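You operate a simulated robot arm through the tools that you are given. There is no shell and no other tool.

You are at the controls of a simulated two-armed robot. One attempt, no reset.

JOB
Pack the three blue bundles, click once for each, and shut the case.
Fine: short flaps first.
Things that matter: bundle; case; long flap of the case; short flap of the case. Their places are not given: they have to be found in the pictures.

It is judged by the outcome, as a careful person would: the job done as asked, and still so three seconds after it is handed in. It fails if anything else is knocked over, pushed out of place, dropped, spilled or broken.

ROBOT AND FRAMES
Two 7-joint arms with fingered hands on one trunk that stands fixed in place. Base frame: the origin is at the foot of the trunk, x ahead of it, y to its left, z up; the work surface is at about z = 620. Lengths are in mm, angles in rad, forces in N, time in s.
The left shoulder is at [60, 166, 976], the right one opposite. With the tool pointing down near the work surface each hand reaches from about 260 to 840 mm from the base axis, measured 20 degrees to its own side. Payload 5 kg a hand.
The TCP of each hand is the grasp point between the finger pads, 32 mm short of the fingertips. In the tool frame z runs along the fingers and y along their closing line. The gripper opens to 160 mm. The gripper's body begins 89 mm behind the TCP. The gripper is a hand of 3 fingers: y runs from the thumb to the fingers, the wrist lies at [0, 0, -267] in the tool frame, and closing takes about 1.5 s.
Orientation is that of the tool frame in the base frame, as a unit quaternion [x, y, z, w]. With the fingers straight down and closing along the base's y, the tool's x points along the base's -x, its y along +y and its z along -z.

CONTROLS
- The arms move only by the tool send_rows. It takes "left_increments", "right_increments" or both (then of equal length, played together; a hand with none holds still); each is a list of rows, each an object (a shift or turn left out is 0, a gripper value left out holds the last) with "linear": the shift along the tool's x, y, z in mm, a list of three; "delta_rot": the turn, a rotation vector about the tool's x, y, z in rad, a list of three. In form: [{"linear": [x, y, z], "delta_rot": [rx, ry, rz]}, ...]. A call has 1 to 20 rows; each row is the pose to reach, as a shift and turn from the pose commanded when the call began, along the tool's axes at that moment. "left_claw" and "right_claw" are, for a hand that has rows, the opening, from 0 (shut) to 1 (fully open), set as the call begins (left out, the last holds). Each row takes 0.2 s and may step no farther than 50 mm and 0.15 rad from the row before; otherwise, or with a gripper value out of range, the whole call is refused. Where a pose cannot be reached the arm comes as near as it can. A force on the tool above 90 N (or 10 N above the force at the start of the call, whichever is more), or a blocked arm, ends the call early, and 0.2 s more pass. Each finger travels about 45 mm/s and halts on what it meets, pressing with about 28 N; the grip force reading is that of the motor and also rises with nothing between the fingers. The clock runs only during rows and for 0.2 s after the last one: add rows that repeat a pose to give the fingers time. It gives the time, the measured TCP pose, the force on the tool (base axes), the opening and the grip force at its end, in the units of the frame above (readings bear some noise), with the torque about the TCP (base axes, N m) and any sound that the robot's microphone picked up.
- Cameras (640 x 400 px; columns grow to the right, rows downward): "scene" is now at [61.9, -1.7, 1612.5]; the picture's right is [-0.06, -1.00, -0.00], its down [-0.71, 0.04, -0.70] and it looks along [0.70, -0.04, -0.71] (base axes); focal length 342 px, centre (320, 200). "left" rides on the left gripper at [-65, -4, -116] in its tool frame; the picture's right is [0.06, -1.00, 0.00], its down [0.87, 0.05, -0.49] and it looks along [0.49, 0.03, 0.87] (tool axes); focal length 261 px, centre (320, 200). "right" rides on the right gripper at [65, -4, -116] in its tool frame; the picture's right is [0.06, 1.00, 0.00], its down [-0.87, 0.05, -0.49] and it looks along [-0.49, 0.03, 0.87] (tool axes); focal length 261 px, centre (320, 200).
- get_image(camera): a new picture of that camera. It takes no simulated time.
- move_column(by): slides the trunk up (or, below 0, down) by that many mm; the arms and the scene camera ride with it, the base frame stays. It gives what a move gives, with no picture.
- hand_shape(shape, hand): the hand has 3 fingers and takes this shape, open, in about a second: jaw (thumb against the fingers, like two jaws); tri (thumb and two fingers); tip (a fingertip pinch); poke (one finger out to press); point (the index stretched); flat (the hand flat); cup (the hand cupped); fist (a fist). The gripper value then closes the fingers along that shape, each until it touches; the sizes above hold for jaw. It gives what a move gives, with no picture.
- pan_tilt(pan, tilt): turns the head with the scene camera to pan (to the left, within 1.501 rad either way) and tilt (down, from -0.506 to 1.204), counted from straight ahead of the robot. It gives what a move gives.
- point_at(camera, pixels): for up to 12 pixels [column, row] of the newest picture of that camera ("zoom" is the newest enlarged one), the place [x, y, z] in the base frame of the surface seen there, good to about 3 mm, but the place of the scene camera against the robot may be out by one fixed shift of up to 18 mm in any direction. It takes no simulated time.
- close_up(camera, box): a new picture of the part [left, top, right, bottom] of that camera's present view, enlarged. It takes no simulated time.
- close_job(): hands the job in; it is judged then, once.

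Unless the task says otherwise, let go and move clear before handing in.

The tools are called after "Emit:" as a command line: name --argument value ..., lists and objects as JSON in quotes. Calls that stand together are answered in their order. send_rows: Moves the arms, as the interface text tells. Its arguments: {"type":"object","properties":{"left_increments":{"type":"array"},"left_claw":{"type":"number"},"right_increments":{"type":"array"},"right_claw":{"type":"number"}},"required":[]} The other tools are called the same way: move_column (by) slides the trunk up or down; hand_shape (shape, hand) gives the hand a shape; pan_tilt (pan, tilt) turns the head that bears the scene camera; get_image (camera) takes a picture; point_at (camera, pixels) gives the place of the surface under pixels of a picture; close_up (camera, box) takes an enlarged picture of a part of a camera's view; close_job () hands the job in.

At the start:

```text
clock: 0.0
left_tcp_pos: [520.5, 109.8, 1221.2]
left_ee_rot: [0.001, 1.0, 0.0, 0.0]
left_ft_force: [0.2, 0.3, 0.2]
left_wrist_torque: [0.0, -0.03, 0.01]
left_grip_width: 159.8
left_grasp_force: 0.0
left_shape: jaw
right_tcp_pos: [539.0, -396.7, 1179.8]
right_ee_rot: [0.0, 1.0, 0.0, 0.0]
right_ft_force: [-0.1, -0.1, 0.7]
right_wrist_torque: [-0.02, 0.01, 0.03]
right_grip_width: 159.7
right_grasp_force: 0.0
right_shape: jaw
trunk travel left (down, up): [-525.0, 65.0]
head pan, tilt: [-0.056, 0.792]
```

scene: 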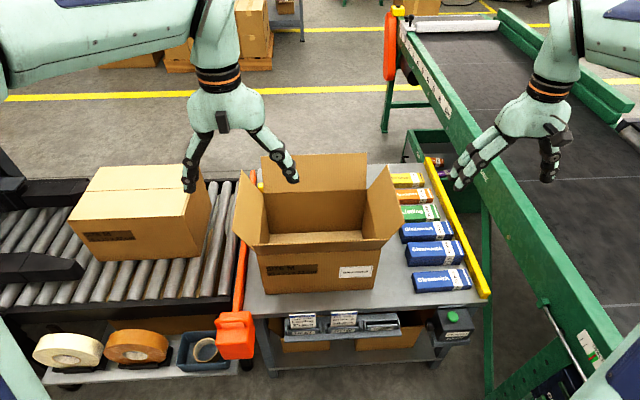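
right: 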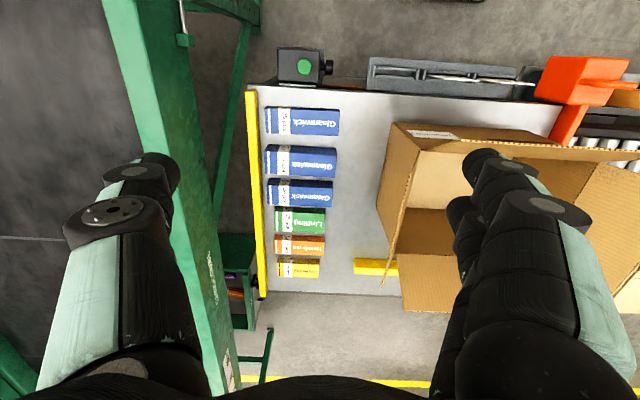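
left: 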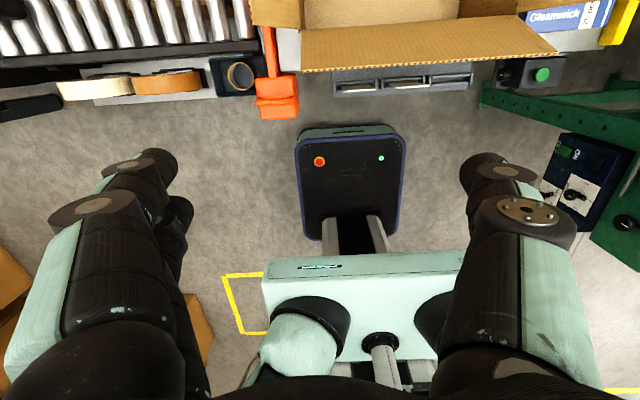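

The scene shows an open case around (315,230), three blue bundles at (425,231), (433,252), (440,281), and a box with a green button near (452,317). I'll look closer at each of them before moving.

Emit:
close_up --camera "scene" --box '[220, 140, 500, 315]'

Emit:
close_up --camera "scene" --box '[380, 280, 508, 360]'

Emit:
close_up --camera "right" --box '[230, 30, 550, 230]'

Emit:
point_at --camera "scene" --pixels '[[425, 231], [433, 252], [440, 281], [452, 317], [266, 248], [245, 242], [376, 250], [390, 240], [368, 190], [270, 185], [320, 238], [420, 300]]'

Emit:
point_at --camera "right" --pixels '[[302, 121], [300, 161], [300, 192], [305, 66], [397, 124], [380, 195], [405, 255], [350, 150], [300, 222], [300, 245], [300, 268], [420, 240]]'

```text
2.29 times, centred on (360, 228) of scene
```

zoom: 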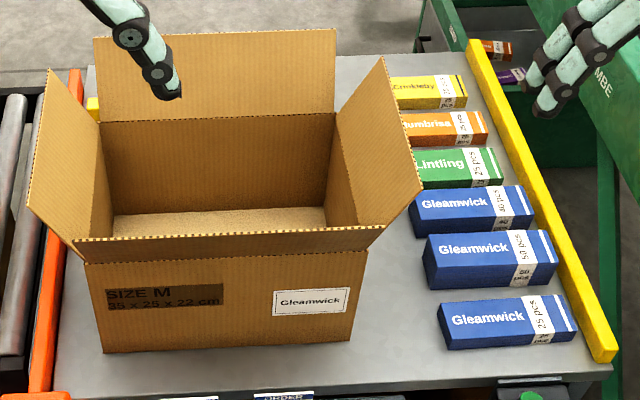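

```text
5.00 times, centred on (444, 320) of scene
```

zoom: 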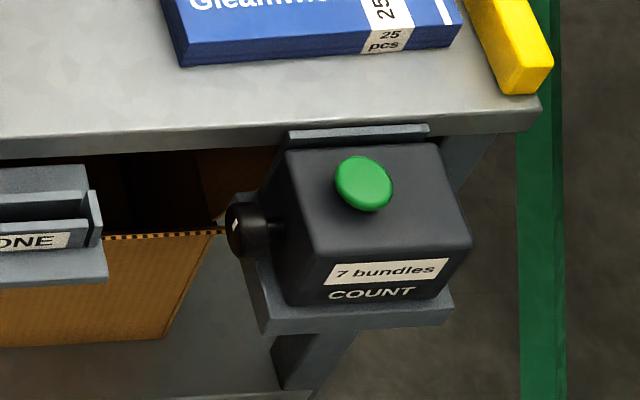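

```text
2.00 times, centred on (390, 130) of right
```

zoom: 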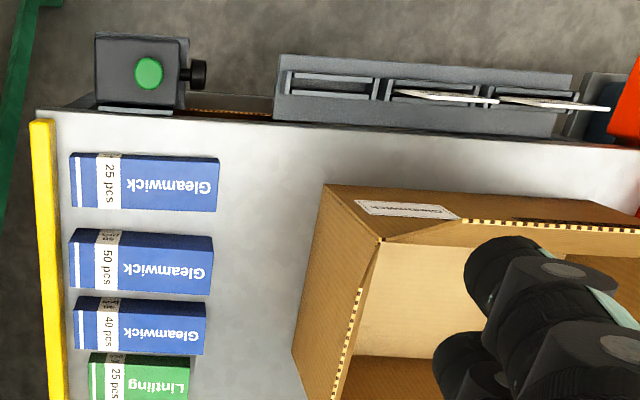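

```text
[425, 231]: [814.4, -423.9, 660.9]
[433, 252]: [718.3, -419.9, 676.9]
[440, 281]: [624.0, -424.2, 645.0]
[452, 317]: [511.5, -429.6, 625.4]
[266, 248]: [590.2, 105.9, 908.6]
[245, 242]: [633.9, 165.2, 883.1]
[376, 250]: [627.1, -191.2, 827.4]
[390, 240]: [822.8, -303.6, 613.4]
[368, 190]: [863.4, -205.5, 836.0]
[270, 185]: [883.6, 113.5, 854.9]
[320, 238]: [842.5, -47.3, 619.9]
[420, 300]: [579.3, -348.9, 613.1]
```

```text
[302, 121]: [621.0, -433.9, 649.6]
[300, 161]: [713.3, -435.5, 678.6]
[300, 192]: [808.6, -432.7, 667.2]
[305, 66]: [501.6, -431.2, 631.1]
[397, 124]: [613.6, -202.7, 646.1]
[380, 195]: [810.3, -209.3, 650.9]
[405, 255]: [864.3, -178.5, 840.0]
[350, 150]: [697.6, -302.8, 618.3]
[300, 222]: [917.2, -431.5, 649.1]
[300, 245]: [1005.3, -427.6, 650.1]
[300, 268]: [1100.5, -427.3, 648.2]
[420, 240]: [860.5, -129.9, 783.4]
```

The short flaps lean outward, and the counter box reads "7 bundles COUNT" with a green button at (452,317). I'll check the cards on the front rail and measure the bundles and the case more precisely.

Emit:
close_up --camera "scene" --box '[270, 300, 430, 400]'

Emit:
close_up --camera "right" --box '[240, 90, 400, 190]'

Emit:
point_at --camera "right" --pixels '[[267, 108], [266, 133], [339, 108], [339, 134], [267, 146], [336, 150], [336, 174], [269, 179], [270, 203], [332, 181], [331, 205], [266, 172]]'

```text
4.00 times, centred on (350, 350) of scene
```

zoom: 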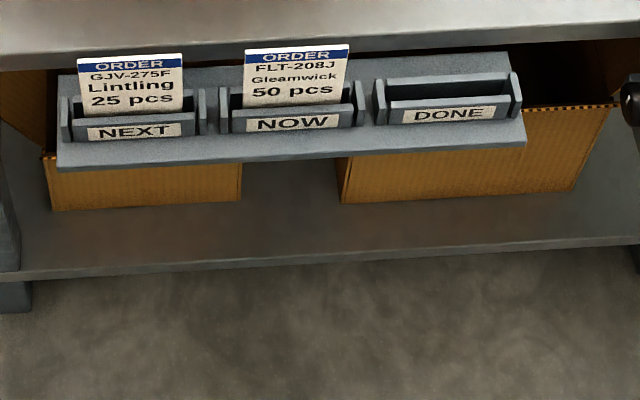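

```text
4.00 times, centred on (320, 140) of right
```

zoom: 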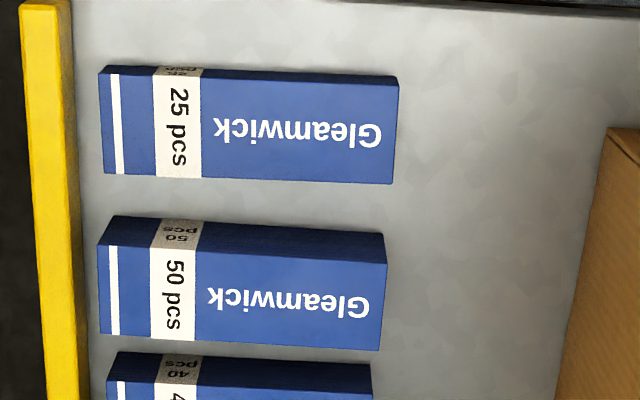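

```text
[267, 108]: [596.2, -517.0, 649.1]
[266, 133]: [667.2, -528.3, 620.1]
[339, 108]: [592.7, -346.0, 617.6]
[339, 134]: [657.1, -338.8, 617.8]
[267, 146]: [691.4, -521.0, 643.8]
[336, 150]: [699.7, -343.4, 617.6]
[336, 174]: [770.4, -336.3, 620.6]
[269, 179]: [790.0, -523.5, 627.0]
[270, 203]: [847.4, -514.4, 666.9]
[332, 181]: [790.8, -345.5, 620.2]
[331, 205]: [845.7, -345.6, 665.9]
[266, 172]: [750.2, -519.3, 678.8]
```

The NOW card reads Gleamwick (blue) and the bundles are about 165×65 mm with tops at 649, 679 and 667. Next I'll map the case rim and flap edges from the scene close-up.

Emit:
close_up --camera "scene" --box '[224, 145, 408, 260]'

Emit:
get_image --camera "right"

```text
3.48 times, centred on (316, 202) of scene
```

zoom: 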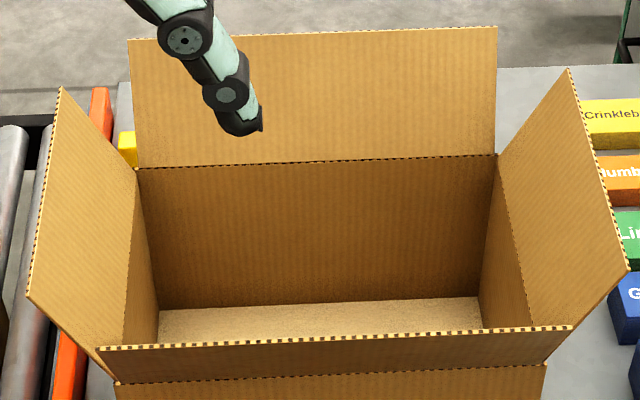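

```text
taken
```

right: 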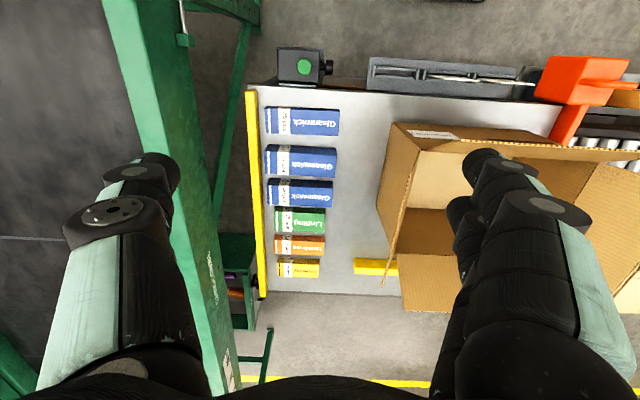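

Emit:
point_at --camera "zoom" --pixels '[[102, 352], [565, 332], [120, 378], [540, 368], [30, 292], [62, 92], [625, 268], [570, 75], [138, 172], [495, 160], [133, 45], [493, 32]]'

Emit:
point_at --camera "zoom" --pixels '[[320, 345], [320, 360], [330, 375], [160, 308], [480, 298], [320, 310], [320, 330], [497, 200], [540, 300], [135, 220], [80, 250], [320, 170]]'

```text
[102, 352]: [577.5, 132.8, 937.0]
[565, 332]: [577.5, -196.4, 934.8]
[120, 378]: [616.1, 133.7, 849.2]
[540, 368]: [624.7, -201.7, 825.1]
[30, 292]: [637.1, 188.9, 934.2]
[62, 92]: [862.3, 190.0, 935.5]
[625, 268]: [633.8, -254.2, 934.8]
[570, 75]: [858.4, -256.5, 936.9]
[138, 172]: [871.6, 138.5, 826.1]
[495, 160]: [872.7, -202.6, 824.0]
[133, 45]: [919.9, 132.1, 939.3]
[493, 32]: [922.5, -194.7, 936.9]
```

```text
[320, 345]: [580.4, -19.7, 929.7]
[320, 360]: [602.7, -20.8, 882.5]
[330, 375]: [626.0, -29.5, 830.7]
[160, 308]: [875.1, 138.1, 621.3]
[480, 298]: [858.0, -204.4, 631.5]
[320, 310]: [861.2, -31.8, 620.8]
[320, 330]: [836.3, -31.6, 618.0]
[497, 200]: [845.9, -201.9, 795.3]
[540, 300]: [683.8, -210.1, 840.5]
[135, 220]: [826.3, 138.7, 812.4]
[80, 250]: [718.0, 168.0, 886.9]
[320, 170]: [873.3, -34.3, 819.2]
```

The flap tips sit at about z 937 and lean 25° outward, and the rim is about z 830, with the case spanning x 620–870, y −205..140. I'll raise the trunk for more clearance and swing the left arm away to the left.

Emit:
move_column --by 65

Emit:
send_rows --left_increments '[{"linear": [0, 50, 0]}, {"linear": [0, 100, 0]}, {"linear": [0, 150, 0]}, {"linear": [0, 200, 0]}, {"linear": [0, 250, 0]}, {"linear": [0, 280, 0]}]' --right_increments '[{"delta_rot": [0, 0, 0.15]}, {"delta_rot": [0, 0, 0.3]}, {"delta_rot": [0, 0, 0.45]}, {"delta_rot": [0, 0, 0.6]}, {"delta_rot": [0, 0, 0.75]}, {"delta_rot": [0, 0, 0.9]}]'

Emit:
get_image --camera "scene"

```text
clock: 1.0
left_tcp_pos: [520.8, 110.6, 1286.0]
left_ee_rot: [0.001, 1.0, 0.0, 0.0]
left_ft_force: [0.0, -0.3, 1.0]
left_wrist_torque: [0.03, -0.02, -0.01]
left_grip_width: 159.6
left_grasp_force: 0.0
left_shape: jaw
right_tcp_pos: [539.8, -397.3, 1244.2]
right_ee_rot: [0.0, 1.0, 0.0, 0.0]
right_ft_force: [-0.9, -0.1, -0.6]
right_wrist_torque: [-0.02, 0.03, 0.02]
right_grip_width: 160.1
right_grasp_force: 0.0
right_shape: jaw
trunk travel left (down, up): [-590.0, 0.0]
head pan, tilt: [-0.056, 0.792]
```

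```text
clock: 2.4
left_tcp_pos: [520.3, 391.9, 1287.4]
left_ee_rot: [-0.001, 1.0, 0.0, 0.0]
left_ft_force: [0.1, 0.6, -0.4]
left_wrist_torque: [0.0, -0.02, -0.03]
left_grip_width: 160.0
left_grasp_force: 0.0
left_shape: jaw
right_tcp_pos: [539.5, -398.0, 1243.8]
right_ee_rot: [0.436, 0.9, 0.0, 0.0]
right_ft_force: [-0.5, -0.5, 0.2]
right_wrist_torque: [-0.02, 0.05, -0.01]
right_grip_width: 160.0
right_grasp_force: 0.0
right_shape: jaw
trunk travel left (down, up): [-590.0, 0.0]
head pan, tilt: [-0.056, 0.792]
```

```text
taken
```

scene: 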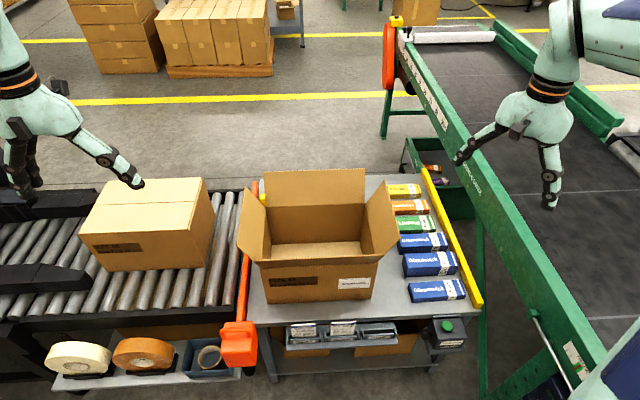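

The wrist turns freely and the left arm is now clear of the case. I'll finish the quarter turn on the right hand.

Emit:
send_rows --right_increments '[{"delta_rot": [0, 0, 0.15]}, {"delta_rot": [0, 0, 0.3]}, {"delta_rot": [0, 0, 0.45]}, {"delta_rot": [0, 0, 0.6]}, {"delta_rot": [0, 0, 0.669]}]'

Emit:
get_image --camera "right"

Emit:
point_at --camera "scene" --pixels '[[425, 243], [435, 263], [438, 289], [447, 326]]'

```text
clock: 3.6
left_tcp_pos: [520.6, 390.9, 1287.6]
left_ee_rot: [-0.001, 1.0, 0.0, 0.0]
left_ft_force: [-0.2, 0.1, -0.4]
left_wrist_torque: [0.04, 0.03, 0.0]
left_grip_width: 160.1
left_grasp_force: 0.1
left_shape: jaw
right_tcp_pos: [539.2, -397.3, 1245.0]
right_ee_rot: [0.707, 0.707, 0.001, 0.0]
right_ft_force: [-0.8, -0.3, -0.7]
right_wrist_torque: [0.01, 0.02, 0.03]
right_grip_width: 159.7
right_grasp_force: 0.1
right_shape: jaw
trunk travel left (down, up): [-590.0, 0.0]
head pan, tilt: [-0.056, 0.792]
```

```text
taken
```

right: 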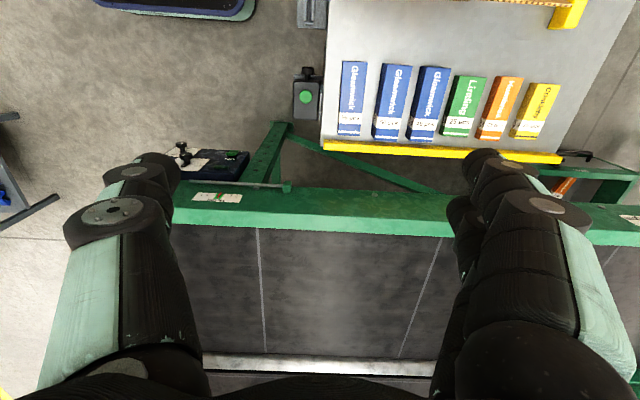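

```text
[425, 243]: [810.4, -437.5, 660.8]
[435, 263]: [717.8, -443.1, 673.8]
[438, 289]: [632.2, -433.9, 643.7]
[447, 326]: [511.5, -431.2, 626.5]
```

Bundles are clear in the right view at (352,98), (392,100), (430,100). I'll move the right hand above the middle bundle at z≈900 for a precise look.

Emit:
send_rows --right_increments '[{"linear": [-5, 25, 40]}, {"linear": [-10, 50, 80]}, {"linear": [-15, 75, 120]}, {"linear": [-20, 100, 160]}, {"linear": [-25, 125, 200]}, {"linear": [-30, 150, 240]}, {"linear": [-35, 174, 280]}, {"linear": [-35, 174, 320]}, {"linear": [-35, 174, 345]}]' --right_claw 0.6

Emit:
get_image --camera "right"

Emit:
get_image --camera "scene"

```text
clock: 5.6
left_tcp_pos: [521.2, 390.1, 1286.6]
left_ee_rot: [0.0, 1.0, 0.0, 0.0]
left_ft_force: [-0.6, -0.3, 0.1]
left_wrist_torque: [-0.02, -0.01, 0.01]
left_grip_width: 159.8
left_grasp_force: 0.0
left_shape: jaw
right_tcp_pos: [713.8, -430.6, 898.7]
right_ee_rot: [0.707, 0.708, 0.0, 0.0]
right_ft_force: [1.7, 0.0, -0.3]
right_wrist_torque: [0.0, 0.01, -0.03]
right_grip_width: 96.5
right_grasp_force: 0.0
right_shape: jaw
trunk travel left (down, up): [-590.0, 0.0]
head pan, tilt: [-0.056, 0.792]
```

```text
taken
```

right: 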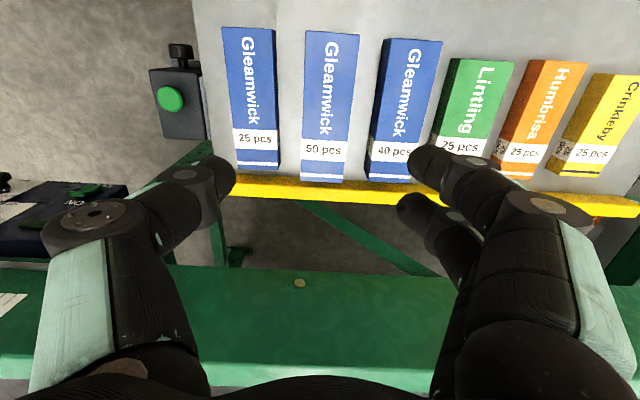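

```text
taken
```

scene: 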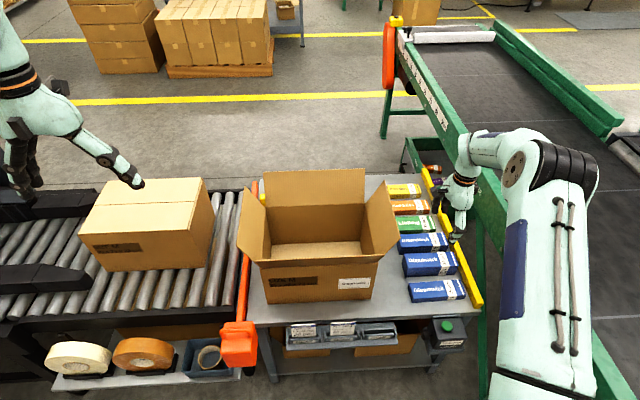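

The hand hovers over the bundles and the wrist camera sees all six tops. I'll measure the blue bundles' top corners and the button.

Emit:
point_at --camera "right" --pixels '[[225, 32], [270, 32], [238, 160], [276, 160], [309, 36], [355, 40], [302, 175], [341, 177], [388, 44], [438, 46], [373, 172], [408, 172]]'

Emit:
point_at --camera "right" --pixels '[[170, 99], [160, 99], [180, 99], [170, 90], [170, 108], [160, 75], [195, 75], [195, 130], [165, 135], [180, 55], [290, 100], [310, 188]]'

Emit:
close_up --camera "right" --box '[140, 30, 300, 130]'

```text
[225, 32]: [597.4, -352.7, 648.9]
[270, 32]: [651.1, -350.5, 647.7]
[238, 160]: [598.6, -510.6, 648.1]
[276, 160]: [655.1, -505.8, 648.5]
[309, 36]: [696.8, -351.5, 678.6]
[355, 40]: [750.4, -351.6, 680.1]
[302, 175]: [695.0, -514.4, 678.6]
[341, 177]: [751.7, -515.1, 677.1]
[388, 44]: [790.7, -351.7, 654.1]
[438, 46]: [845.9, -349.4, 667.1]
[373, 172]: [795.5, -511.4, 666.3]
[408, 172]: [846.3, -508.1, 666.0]
```

```text
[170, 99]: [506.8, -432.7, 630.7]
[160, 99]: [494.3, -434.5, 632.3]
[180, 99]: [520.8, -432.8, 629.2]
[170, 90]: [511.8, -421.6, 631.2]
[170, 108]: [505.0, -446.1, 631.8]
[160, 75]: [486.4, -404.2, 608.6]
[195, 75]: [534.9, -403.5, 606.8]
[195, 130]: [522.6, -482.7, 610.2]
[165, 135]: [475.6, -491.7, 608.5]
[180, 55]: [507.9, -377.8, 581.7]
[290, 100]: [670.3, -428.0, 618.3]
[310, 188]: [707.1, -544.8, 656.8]
```

```text
4.00 times, centred on (220, 80) of right
```

zoom: 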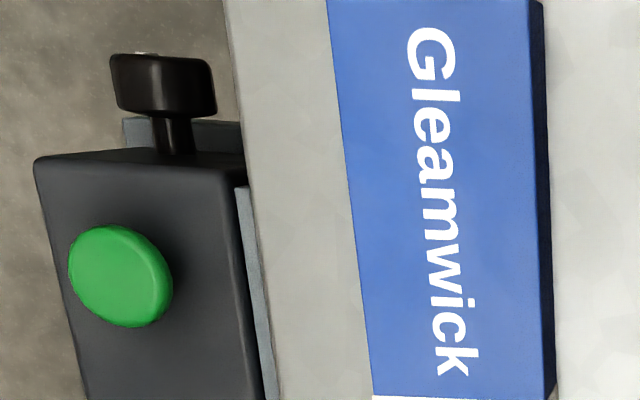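

B1 centre is (626,−431, top 649), B2 (723,−433, top 679), B3 (819,−431, top 667), and the button is at (507,−433,631). I'll go over B1 and descend with the jaws about 90 mm open.

Emit:
send_rows --right_increments '[{"linear": [0, -44, 0]}, {"linear": [0, -88, 0]}, {"linear": [0, -88, 50]}, {"linear": [0, -88, 100]}, {"linear": [0, -88, 150]}, {"linear": [0, -88, 185]}, {"linear": [0, -88, 205]}]' --right_claw 0.57

Emit:
get_image --camera "right"

Emit:
get_image --camera "scene"

```text
clock: 7.2
left_tcp_pos: [521.4, 391.8, 1286.9]
left_ee_rot: [0.0, 1.0, 0.0, 0.0]
left_ft_force: [-0.1, 0.2, -0.5]
left_wrist_torque: [0.06, 0.03, -0.03]
left_grip_width: 160.2
left_grasp_force: 0.1
left_shape: jaw
right_tcp_pos: [625.2, -431.0, 695.1]
right_ee_rot: [0.707, 0.708, 0.0, -0.001]
right_ft_force: [-1.0, 0.4, -0.6]
right_wrist_torque: [-0.01, 0.03, -0.04]
right_grip_width: 90.3
right_grasp_force: 0.1
right_shape: jaw
trunk travel left (down, up): [-590.0, 0.0]
head pan, tilt: [-0.056, 0.792]
```

```text
taken
```

right: 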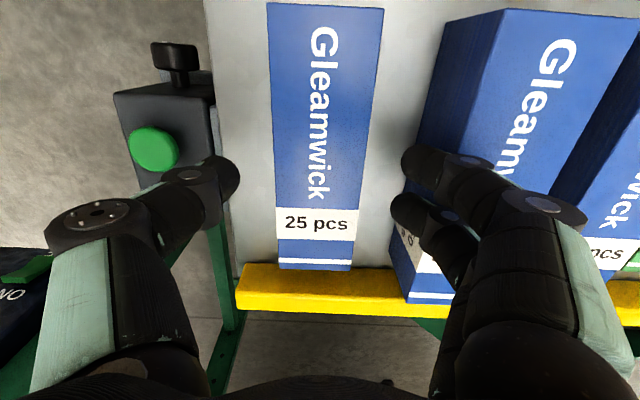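

```text
taken
```

scene: 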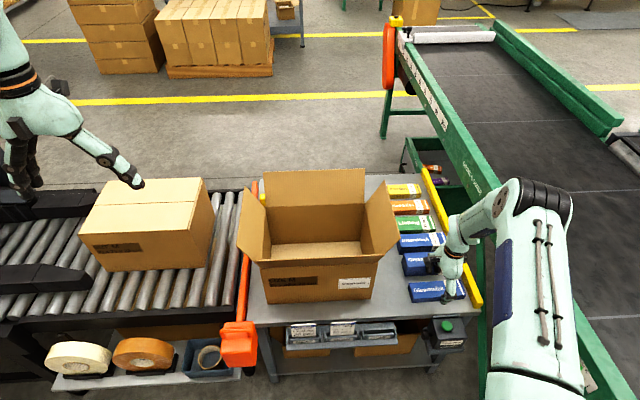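

The jaws straddle B1 centrally, but the right fingers pass near B2. I'll narrow the opening to about 76 mm, then lower to z≈657.

Emit:
send_rows --right_increments '[{"linear": [0, 0, 0]}, {"linear": [0, 0, 0]}, {"linear": [0, 0, 15]}, {"linear": [0, 0, 30]}, {"linear": [0, 0, 38]}]' --right_claw 0.475

Emit:
get_image --camera "right"

```text
clock: 8.4
left_tcp_pos: [520.9, 391.2, 1286.6]
left_ee_rot: [0.0, 1.0, 0.0, -0.001]
left_ft_force: [0.1, -0.5, -0.6]
left_wrist_torque: [0.01, -0.01, 0.0]
left_grip_width: 159.9
left_grasp_force: 0.0
left_shape: jaw
right_tcp_pos: [626.0, -432.7, 658.5]
right_ee_rot: [0.707, 0.708, 0.0, 0.0]
right_ft_force: [-1.3, 0.7, 0.8]
right_wrist_torque: [-0.01, -0.07, -0.01]
right_grip_width: 75.5
right_grasp_force: 0.1
right_shape: jaw
trunk travel left (down, up): [-590.0, 0.0]
head pan, tilt: [-0.056, 0.792]
```

```text
taken
```

right: 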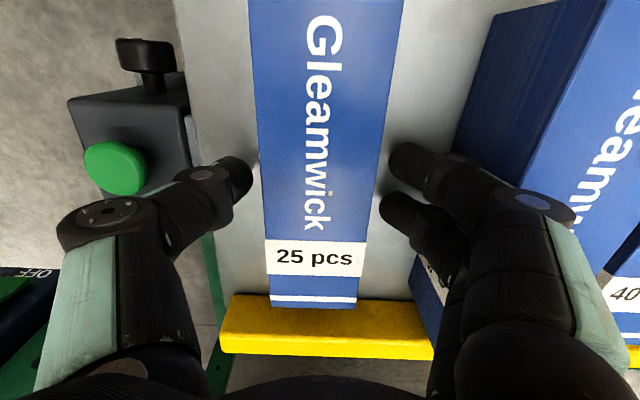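

The fingers are down on both sides of B1 with no contact force. I'll close the grip.

Emit:
send_rows --right_increments '[{"linear": [0, 0, 1]}, {"linear": [0, 0, 1]}, {"linear": [0, 0, 1]}, {"linear": [0, 0, 1]}, {"linear": [0, 0, 1]}]' --right_claw 0.2

Emit:
get_image --camera "right"

```text
clock: 9.6
left_tcp_pos: [521.9, 390.3, 1288.5]
left_ee_rot: [0.001, 1.0, 0.0, 0.0]
left_ft_force: [0.6, -0.3, 0.4]
left_wrist_torque: [-0.02, -0.01, 0.0]
left_grip_width: 159.9
left_grasp_force: 0.0
left_shape: jaw
right_tcp_pos: [625.2, -432.8, 654.7]
right_ee_rot: [0.707, 0.707, 0.001, 0.0]
right_ft_force: [0.7, 0.3, 0.1]
right_wrist_torque: [0.0, -0.03, -0.01]
right_grip_width: 53.8
right_grasp_force: 28.0
right_shape: jaw
trunk travel left (down, up): [-590.0, 0.0]
head pan, tilt: [-0.056, 0.792]
```

```text
taken
```

right: 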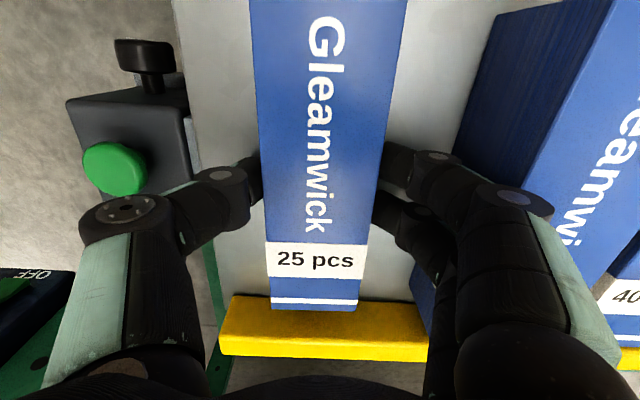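

The grip reads 53.8 mm at 28 N, so B1 is held. I'll lift straight up.

Emit:
send_rows --right_increments '[{"linear": [0, 0, -10]}, {"linear": [0, 0, -30]}, {"linear": [0, 0, -65]}, {"linear": [0, 0, -105]}, {"linear": [0, 0, -150]}, {"linear": [0, 0, -200]}, {"linear": [0, 0, -250]}, {"linear": [0, 0, -300]}, {"linear": [0, 0, -350]}, {"linear": [0, 0, -390]}]'

Emit:
get_image --camera "scene"

Emit:
get_image --camera "right"

```text
clock: 11.8
left_tcp_pos: [521.7, 391.5, 1286.1]
left_ee_rot: [0.0, 1.0, 0.0, 0.0]
left_ft_force: [0.5, 0.3, 0.0]
left_wrist_torque: [-0.03, -0.01, 0.02]
left_grip_width: 159.9
left_grasp_force: 0.1
left_shape: jaw
right_tcp_pos: [626.0, -432.3, 1045.2]
right_ee_rot: [0.706, 0.708, 0.0, 0.001]
right_ft_force: [-0.2, 0.6, -2.1]
right_wrist_torque: [0.01, -0.01, 0.01]
right_grip_width: 53.3
right_grasp_force: 27.9
right_shape: jaw
trunk travel left (down, up): [-590.0, 0.0]
head pan, tilt: [-0.056, 0.792]
```

```text
taken
```

scene: 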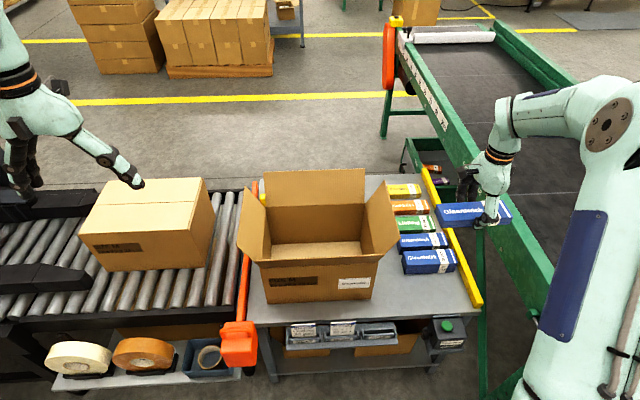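

```text
taken
```

right: 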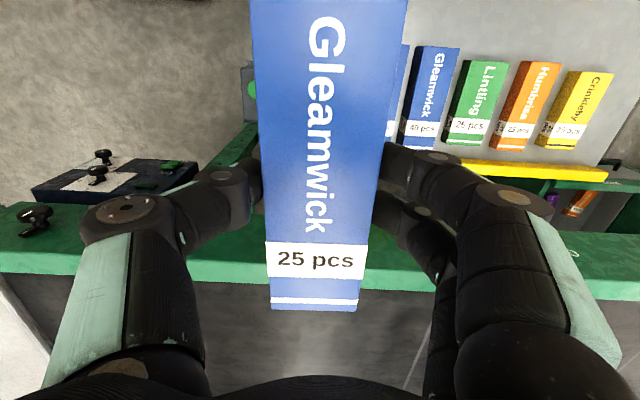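

B1 is securely held at z 1045. I'll swing over the case and turn back a quarter turn so the bundle lies along x.

Emit:
send_rows --right_increments '[{"linear": [20, 8, 0], "delta_rot": [0, 0, -0.1]}, {"linear": [45, 17, 0], "delta_rot": [0, 0, -0.24]}, {"linear": [75, 27, 0], "delta_rot": [0, 0, -0.38]}, {"linear": [105, 37, 0], "delta_rot": [0, 0, -0.52]}, {"linear": [135, 47, 0], "delta_rot": [0, 0, -0.66]}, {"linear": [165, 57, 0], "delta_rot": [0, 0, -0.8]}, {"linear": [195, 67, 0], "delta_rot": [0, 0, -0.94]}, {"linear": [225, 77, 0], "delta_rot": [0, 0, -1.08]}, {"linear": [255, 87, 0], "delta_rot": [0, 0, -1.22]}, {"linear": [285, 97, 0], "delta_rot": [0, 0, -1.36]}, {"linear": [305, 107, 0], "delta_rot": [0, 0, -1.48]}, {"linear": [322, 119, 0], "delta_rot": [0, 0, -1.571]}]'

Emit:
get_image --camera "scene"

Emit:
get_image --camera "right"

```text
clock: 14.4
left_tcp_pos: [521.2, 392.0, 1287.0]
left_ee_rot: [-0.001, 1.0, 0.0, -0.001]
left_ft_force: [0.6, -0.3, -0.4]
left_wrist_torque: [-0.01, -0.01, 0.04]
left_grip_width: 160.1
left_grasp_force: 0.1
left_shape: jaw
right_tcp_pos: [746.9, -107.4, 1045.3]
right_ee_rot: [-0.003, 1.0, 0.0, 0.0]
right_ft_force: [-0.2, 0.1, -1.3]
right_wrist_torque: [-0.03, 0.01, 0.0]
right_grip_width: 53.4
right_grasp_force: 28.1
right_shape: jaw
trunk travel left (down, up): [-590.0, 0.0]
head pan, tilt: [-0.056, 0.792]
```

```text
taken
```

scene: 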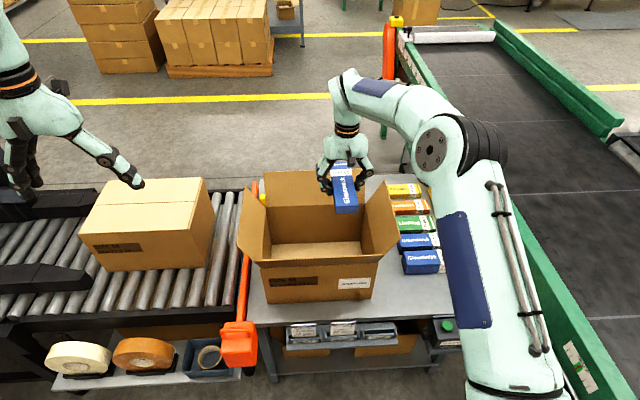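

```text
taken
```

right: 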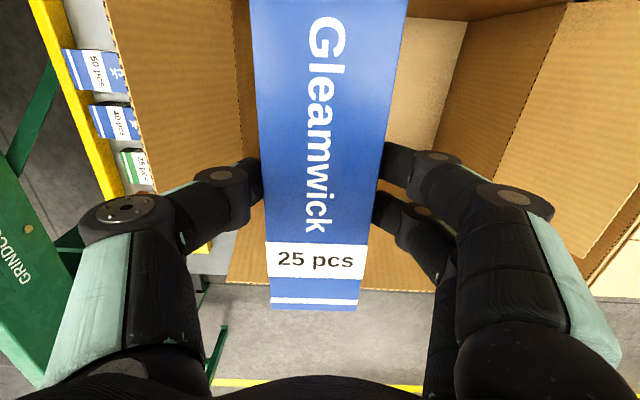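

The bundle is over the case and aligned along x. I'll check the forearm and elbow height and measure the case rim before lowering.

Emit:
point_at --camera "scene" --pixels '[[435, 150], [350, 95], [395, 105], [480, 145], [520, 320], [348, 130], [390, 120], [430, 185]]'

Emit:
point_at --camera "right" --pixels '[[107, 20], [150, 170], [232, 20], [240, 110], [230, 272], [525, 85], [497, 180], [582, 258], [440, 80], [470, 25], [420, 120], [260, 200]]'

```text
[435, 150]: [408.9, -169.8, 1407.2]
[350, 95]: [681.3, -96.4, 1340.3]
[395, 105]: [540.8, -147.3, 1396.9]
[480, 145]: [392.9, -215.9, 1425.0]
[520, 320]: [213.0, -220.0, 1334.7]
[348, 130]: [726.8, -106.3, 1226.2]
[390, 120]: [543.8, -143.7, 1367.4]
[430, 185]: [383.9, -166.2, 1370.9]
```

```text
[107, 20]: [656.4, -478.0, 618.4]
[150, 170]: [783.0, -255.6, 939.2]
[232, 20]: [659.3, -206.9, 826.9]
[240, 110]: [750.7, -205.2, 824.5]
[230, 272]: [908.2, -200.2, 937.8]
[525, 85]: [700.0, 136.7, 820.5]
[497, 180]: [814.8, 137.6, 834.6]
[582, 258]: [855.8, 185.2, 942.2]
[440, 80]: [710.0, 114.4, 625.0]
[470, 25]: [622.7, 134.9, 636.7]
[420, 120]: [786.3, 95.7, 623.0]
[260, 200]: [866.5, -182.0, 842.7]
```

The elbow is high and behind (z≈1400), so the forearm clears the front flap. The inner walls are about y −201..133 and the case floor is z≈624. I'll lower B1 to mid depth at y≈−112 and check.

Emit:
send_rows --right_increments '[{"linear": [2, -5, 0]}, {"linear": [2, -5, 40]}, {"linear": [2, -5, 85]}, {"linear": [2, -5, 130]}, {"linear": [2, -5, 175]}, {"linear": [2, -5, 215]}, {"linear": [2, -5, 250]}]'

Emit:
get_image --camera "scene"

Emit:
get_image --camera "right"

```text
clock: 16.0
left_tcp_pos: [522.4, 391.1, 1286.5]
left_ee_rot: [0.0, 1.0, 0.0, 0.0]
left_ft_force: [0.5, 0.9, 0.9]
left_wrist_torque: [0.02, 0.04, 0.02]
left_grip_width: 159.8
left_grasp_force: 0.0
left_shape: jaw
right_tcp_pos: [744.5, -116.3, 793.2]
right_ee_rot: [0.0, 1.0, 0.0, -0.001]
right_ft_force: [0.2, -0.2, -1.3]
right_wrist_torque: [0.01, 0.03, 0.02]
right_grip_width: 53.7
right_grasp_force: 28.4
right_shape: jaw
trunk travel left (down, up): [-590.0, 0.0]
head pan, tilt: [-0.056, 0.792]
```

```text
taken
```

scene: 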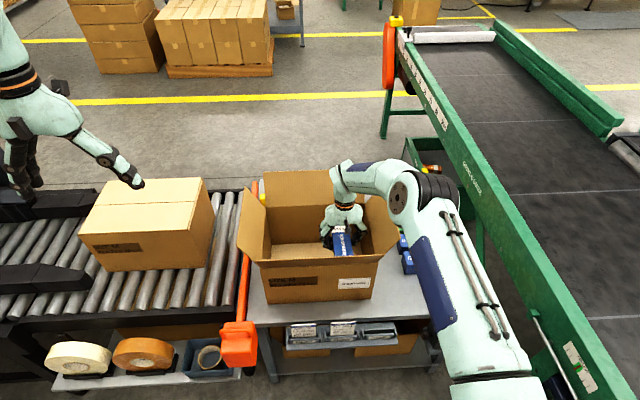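

```text
taken
```

right: 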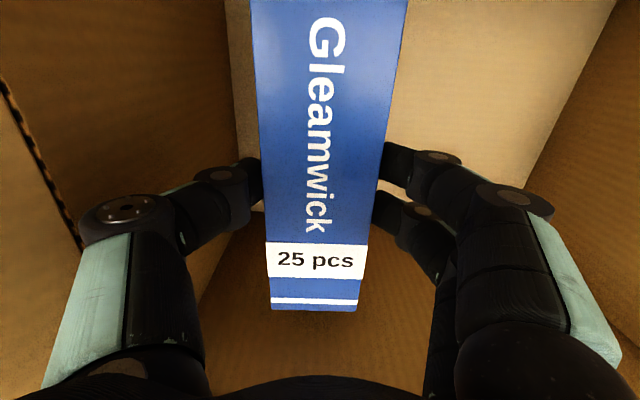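

Entering the case cleanly with no contact force. I'll nudge y by +5 and lower B1 to just above the floor.

Emit:
send_rows --right_increments '[{"linear": [0, 5, 30]}, {"linear": [0, 5, 65]}, {"linear": [0, 5, 95]}, {"linear": [0, 5, 115]}, {"linear": [0, 5, 124]}, {"linear": [0, 5, 128]}]'

Emit:
get_image --camera "scene"

Emit:
get_image --camera "right"

```text
clock: 17.4
left_tcp_pos: [521.4, 391.6, 1286.5]
left_ee_rot: [0.0, 1.0, 0.0, 0.0]
left_ft_force: [-1.0, -0.1, -0.4]
left_wrist_torque: [0.03, -0.01, -0.03]
left_grip_width: 159.9
left_grasp_force: 0.1
left_shape: jaw
right_tcp_pos: [742.7, -110.0, 666.8]
right_ee_rot: [-0.001, 1.0, 0.0, 0.0]
right_ft_force: [0.6, 0.7, -2.0]
right_wrist_torque: [-0.03, 0.0, 0.0]
right_grip_width: 53.6
right_grasp_force: 28.0
right_shape: jaw
trunk travel left (down, up): [-590.0, 0.0]
head pan, tilt: [-0.056, 0.792]
```

```text
taken
```

scene: 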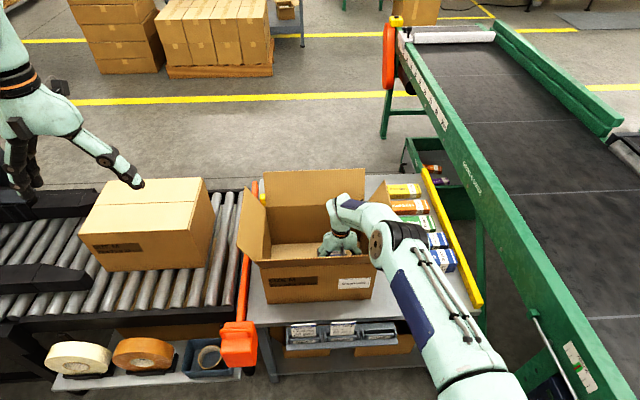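

```text
taken
```

right: 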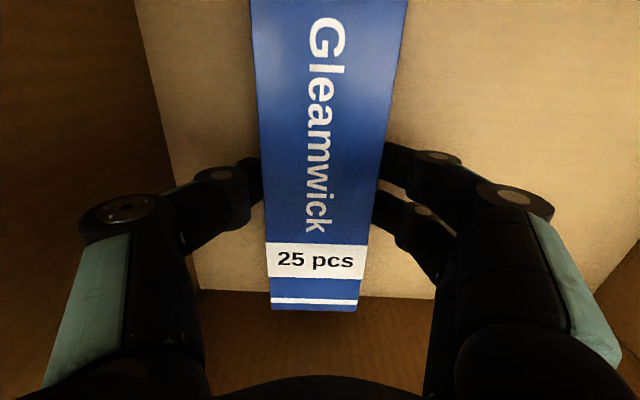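

The bundle hangs roughly 6 mm above the floor. I'll lower in small steps to feel contact.

Emit:
send_rows --right_increments '[{"linear": [0, 0, 2]}, {"linear": [0, 0, 4]}, {"linear": [0, 0, 5]}]'

```text
clock: 18.2
left_tcp_pos: [520.5, 391.5, 1287.3]
left_ee_rot: [0.0, 1.0, 0.0, 0.0]
left_ft_force: [-0.1, 0.5, 0.6]
left_wrist_torque: [0.0, 0.0, -0.01]
left_grip_width: 159.7
left_grasp_force: 0.1
left_shape: jaw
right_tcp_pos: [742.0, -110.9, 661.0]
right_ee_rot: [-0.001, 1.0, 0.0, 0.0]
right_ft_force: [0.9, 0.3, -0.6]
right_wrist_torque: [0.0, 0.0, 0.01]
right_grip_width: 53.5
right_grasp_force: 27.8
right_shape: jaw
trunk travel left (down, up): [-590.0, 0.0]
head pan, tilt: [-0.056, 0.792]
```

Emit:
send_rows --right_increments '[{"linear": [0, 0, 1.5]}, {"linear": [0, 0, 3]}]'

```text
clock: 18.8
left_tcp_pos: [520.3, 391.9, 1287.5]
left_ee_rot: [0.0, 1.0, 0.0, 0.0]
left_ft_force: [0.0, -0.4, -0.7]
left_wrist_torque: [0.01, 0.0, 0.01]
left_grip_width: 159.9
left_grasp_force: 0.1
left_shape: jaw
right_tcp_pos: [741.3, -110.5, 659.8]
right_ee_rot: [0.0, 1.0, 0.0, 0.0]
right_ft_force: [-1.1, 0.5, 4.3]
right_wrist_torque: [0.03, 0.05, 0.01]
right_grip_width: 53.6
right_grasp_force: 27.9
right_shape: jaw
trunk travel left (down, up): [-590.0, 0.0]
head pan, tilt: [-0.056, 0.792]
```

The upward force of 4.3 N shows B1 is resting on the floor. I'll open the fingers a little and rise straight up.

Emit:
send_rows --right_increments '[{"linear": [0, 0, 0]}, {"linear": [0, 0, 0]}, {"linear": [0, 0, 0]}, {"linear": [0, 0, 0]}]' --right_claw 0.47

Emit:
get_image --camera "right"

```text
clock: 19.8
left_tcp_pos: [520.4, 392.4, 1287.0]
left_ee_rot: [0.0, 1.0, 0.0, 0.0]
left_ft_force: [-0.5, 0.3, 0.0]
left_wrist_torque: [0.01, 0.01, 0.03]
left_grip_width: 159.9
left_grasp_force: 0.0
left_shape: jaw
right_tcp_pos: [742.3, -110.7, 660.3]
right_ee_rot: [-0.001, 1.0, 0.0, 0.0]
right_ft_force: [0.4, -0.3, -0.4]
right_wrist_torque: [0.0, -0.01, -0.02]
right_grip_width: 74.5
right_grasp_force: 0.1
right_shape: jaw
trunk travel left (down, up): [-590.0, 0.0]
head pan, tilt: [-0.056, 0.792]
```

```text
taken
```

right: 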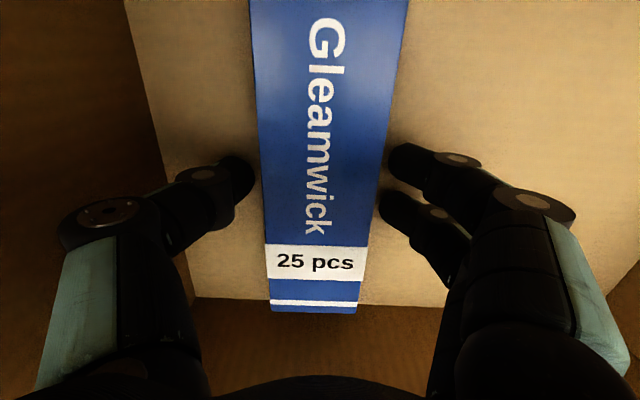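

Released cleanly: width 74.5 and the bundle did not move. I'll rise out of the case.

Emit:
send_rows --right_increments '[{"linear": [0, 0, -20]}, {"linear": [0, 0, -50]}, {"linear": [0, 0, -90]}, {"linear": [0, 0, -135]}, {"linear": [0, 0, -180]}, {"linear": [0, 0, -225]}, {"linear": [0, 0, -270]}, {"linear": [0, 0, -315]}, {"linear": [0, 0, -360]}, {"linear": [0, 0, -385]}]'

Emit:
get_image --camera "right"

Emit:
get_image --camera "scene"

```text
clock: 22.0
left_tcp_pos: [520.4, 391.2, 1287.9]
left_ee_rot: [0.0, 1.0, 0.001, 0.001]
left_ft_force: [-0.7, -0.7, -0.2]
left_wrist_torque: [0.03, 0.01, 0.01]
left_grip_width: 160.2
left_grasp_force: 0.0
left_shape: jaw
right_tcp_pos: [742.3, -109.4, 1044.7]
right_ee_rot: [-0.001, 1.0, 0.0, 0.001]
right_ft_force: [1.4, -0.5, 1.4]
right_wrist_torque: [0.0, -0.01, 0.02]
right_grip_width: 74.4
right_grasp_force: 0.0
right_shape: jaw
trunk travel left (down, up): [-590.0, 0.0]
head pan, tilt: [-0.056, 0.792]
```

```text
taken
```

right: 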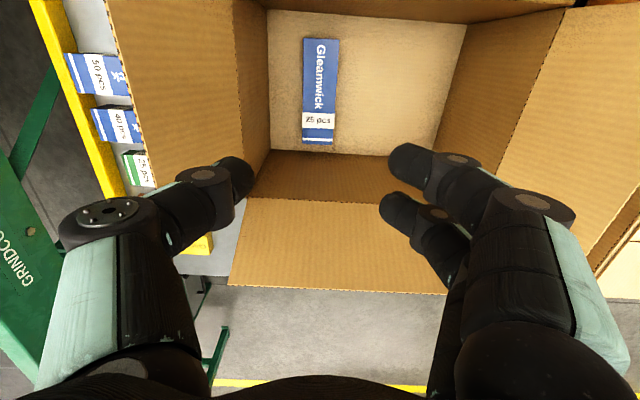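

```text
taken
```

scene: 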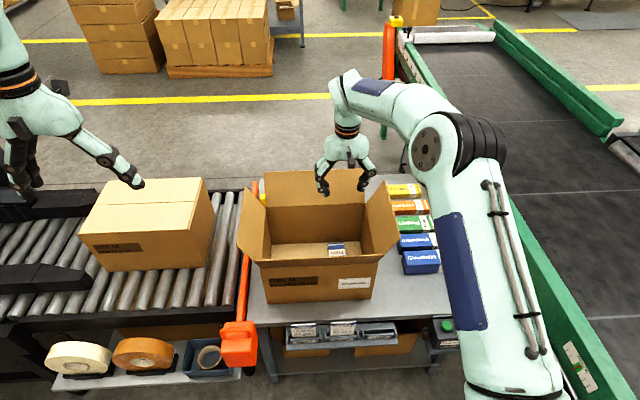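

B1 lies flat on the case floor at (320,90) in the right view. I'll measure the inner floor for the next slots, then close the hand and move above the button.

Emit:
point_at --camera "right" --pixels '[[305, 45], [337, 45], [305, 135], [333, 138], [270, 20], [272, 145], [460, 30], [436, 150], [350, 152], [310, 10], [320, 200], [380, 80]]'

Emit:
send_rows --right_increments '[{"linear": [22, -30, 0]}, {"linear": [44, -60, 0]}, {"linear": [66, -90, 0]}, {"linear": [88, -120, 0]}, {"linear": [110, -150, 0]}, {"linear": [132, -180, 0]}, {"linear": [154, -210, 0]}, {"linear": [176, -240, 0]}, {"linear": [198, -270, 0]}, {"linear": [220, -300, 0]}, {"linear": [235, -323, 0]}, {"linear": [235, -323, 50]}, {"linear": [235, -323, 100]}, {"linear": [235, -323, 150]}, {"linear": [235, -323, 200]}, {"linear": [235, -323, 250]}]' --right_claw 0

Emit:
get_image --camera "right"

Emit:
get_image --camera "scene"

```text
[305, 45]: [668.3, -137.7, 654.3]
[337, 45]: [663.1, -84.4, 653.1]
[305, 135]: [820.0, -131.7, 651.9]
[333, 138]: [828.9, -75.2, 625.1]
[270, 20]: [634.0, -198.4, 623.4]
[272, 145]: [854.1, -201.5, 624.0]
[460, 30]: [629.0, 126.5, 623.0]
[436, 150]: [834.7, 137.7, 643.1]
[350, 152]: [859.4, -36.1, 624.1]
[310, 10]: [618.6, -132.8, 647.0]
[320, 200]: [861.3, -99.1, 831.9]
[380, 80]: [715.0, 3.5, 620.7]
```

```text
clock: 25.4
left_tcp_pos: [523.2, 390.5, 1287.5]
left_ee_rot: [0.0, 1.0, 0.001, -0.001]
left_ft_force: [0.6, -0.6, 0.1]
left_wrist_torque: [-0.01, 0.01, 0.01]
left_grip_width: 159.9
left_grasp_force: 0.0
left_shape: jaw
right_tcp_pos: [505.0, -433.4, 792.4]
right_ee_rot: [-0.001, 1.0, 0.0, -0.001]
right_ft_force: [0.0, -0.4, -0.7]
right_wrist_torque: [0.0, -0.04, 0.0]
right_grip_width: 0.0
right_grasp_force: 27.8
right_shape: jaw
trunk travel left (down, up): [-590.0, 0.0]
head pan, tilt: [-0.056, 0.792]
```

```text
taken
```

right: 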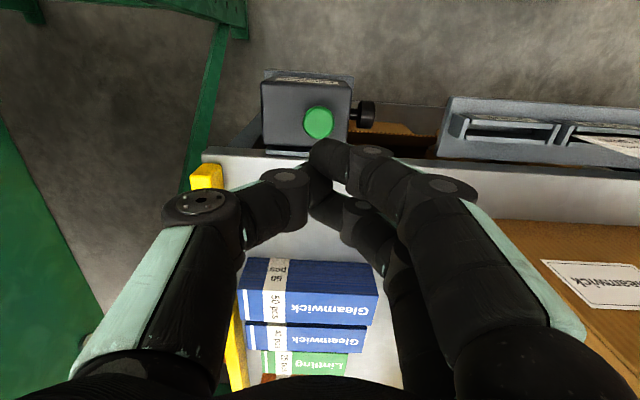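

```text
taken
```

scene: 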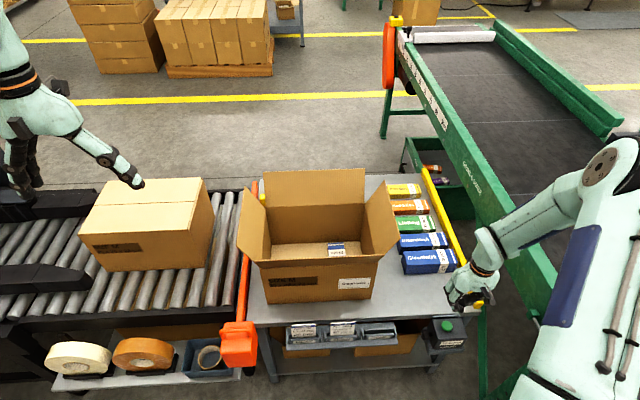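

The hand is above the button, visible at (319,122). I'll try the poke shape so that a single fingertip presses it, and look.

Emit:
hand_shape --hand "right" --shape "poke"

Emit:
get_image --camera "right"

Emit:
close_up --camera "scene" --box '[410, 220, 538, 360]'

```text
clock: 26.3
left_tcp_pos: [520.2, 391.7, 1287.5]
left_ee_rot: [0.0, 1.0, 0.0, 0.001]
left_ft_force: [-0.2, 0.0, -0.8]
left_wrist_torque: [-0.01, 0.03, 0.01]
left_grip_width: 159.7
left_grasp_force: 0.0
left_shape: jaw
right_tcp_pos: [504.9, -432.8, 793.6]
right_ee_rot: [-0.001, 1.0, 0.001, 0.001]
right_ft_force: [-0.7, 0.8, -0.4]
right_wrist_torque: [-0.01, 0.01, -0.02]
right_grip_width: 0.0
right_grasp_force: 0.0
right_shape: poke
trunk travel left (down, up): [-590.0, 0.0]
head pan, tilt: [-0.056, 0.792]
```

```text
taken
```

right: 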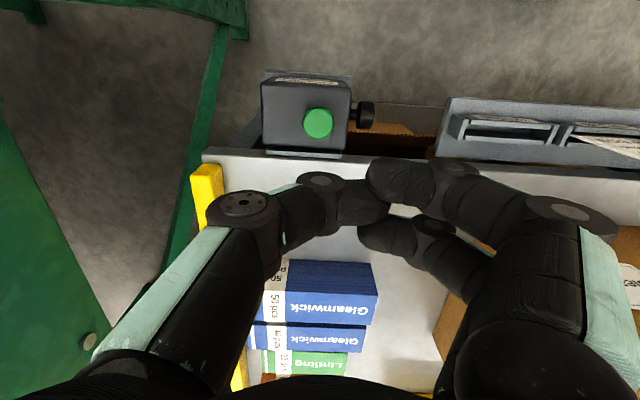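

```text
2.86 times, centred on (474, 290) of scene
```

zoom: 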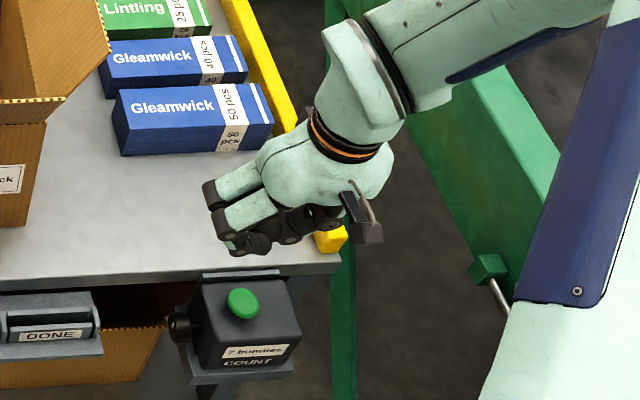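

Poke does not give a clearly extended tip here, so the closed jaw is more predictable. I'll switch back to jaw, close it, and lower to just above the button.

Emit:
hand_shape --hand "right" --shape "jaw"

Emit:
send_rows --right_increments '[{"linear": [-2, 0, 0]}, {"linear": [-2, 0, 0]}, {"linear": [-2, 0, 0]}, {"linear": [-2, 0, 0]}, {"linear": [-2, 0, 0]}, {"linear": [-2, 0, 0]}, {"linear": [-2, 0, 0]}, {"linear": [-2, 0, 0]}, {"linear": [-2, 0, 0]}, {"linear": [-2, 0, 30]}, {"linear": [-2, 0, 60]}, {"linear": [-2, 0, 85]}, {"linear": [-2, 0, 100]}]' --right_claw 0

Emit:
get_image --camera "right"

Emit:
close_up --camera "scene" --box '[410, 250, 538, 360]'

```text
clock: 27.2
left_tcp_pos: [521.2, 391.8, 1287.5]
left_ee_rot: [0.0, 1.0, 0.0, 0.0]
left_ft_force: [0.9, -1.1, 0.0]
left_wrist_torque: [-0.02, 0.02, -0.04]
left_grip_width: 159.9
left_grasp_force: 0.0
left_shape: jaw
right_tcp_pos: [504.7, -432.0, 793.5]
right_ee_rot: [-0.001, 1.0, -0.001, 0.0]
right_ft_force: [-0.3, 0.1, -0.2]
right_wrist_torque: [0.0, 0.01, 0.02]
right_grip_width: 160.0
right_grasp_force: 0.0
right_shape: jaw
trunk travel left (down, up): [-590.0, 0.0]
head pan, tilt: [-0.056, 0.792]
```

```text
clock: 30.0
left_tcp_pos: [521.0, 390.1, 1287.2]
left_ee_rot: [0.0, 1.0, 0.0, 0.0]
left_ft_force: [-0.3, -0.4, -0.3]
left_wrist_torque: [-0.02, 0.0, 0.0]
left_grip_width: 159.9
left_grasp_force: 0.1
left_shape: jaw
right_tcp_pos: [510.9, -434.3, 693.5]
right_ee_rot: [-0.001, 1.0, 0.0, 0.0]
right_ft_force: [0.4, -0.5, -0.2]
right_wrist_torque: [0.0, 0.02, 0.01]
right_grip_width: 0.0
right_grasp_force: 27.5
right_shape: jaw
trunk travel left (down, up): [-590.0, 0.0]
head pan, tilt: [-0.056, 0.792]
```

```text
taken
```

right: 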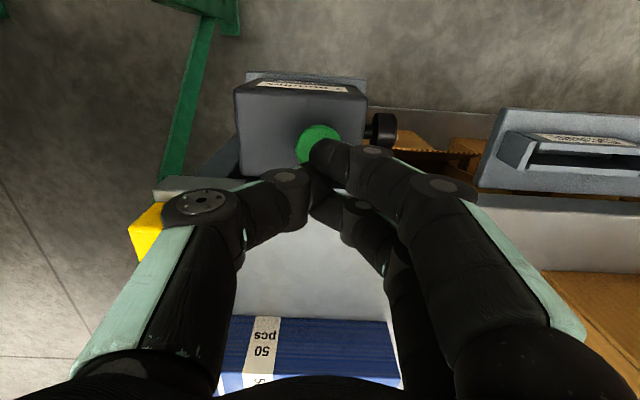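

```text
3.64 times, centred on (474, 305) of scene
```

zoom: 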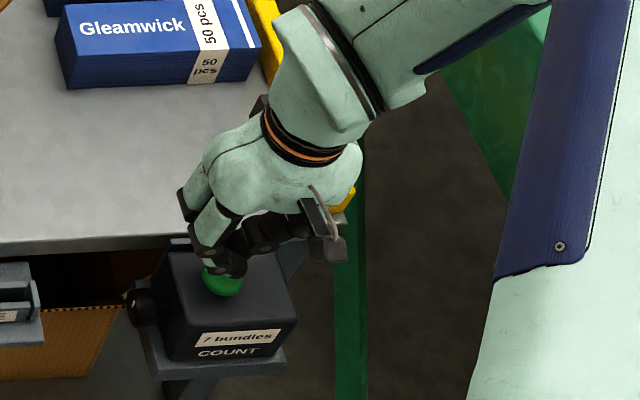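

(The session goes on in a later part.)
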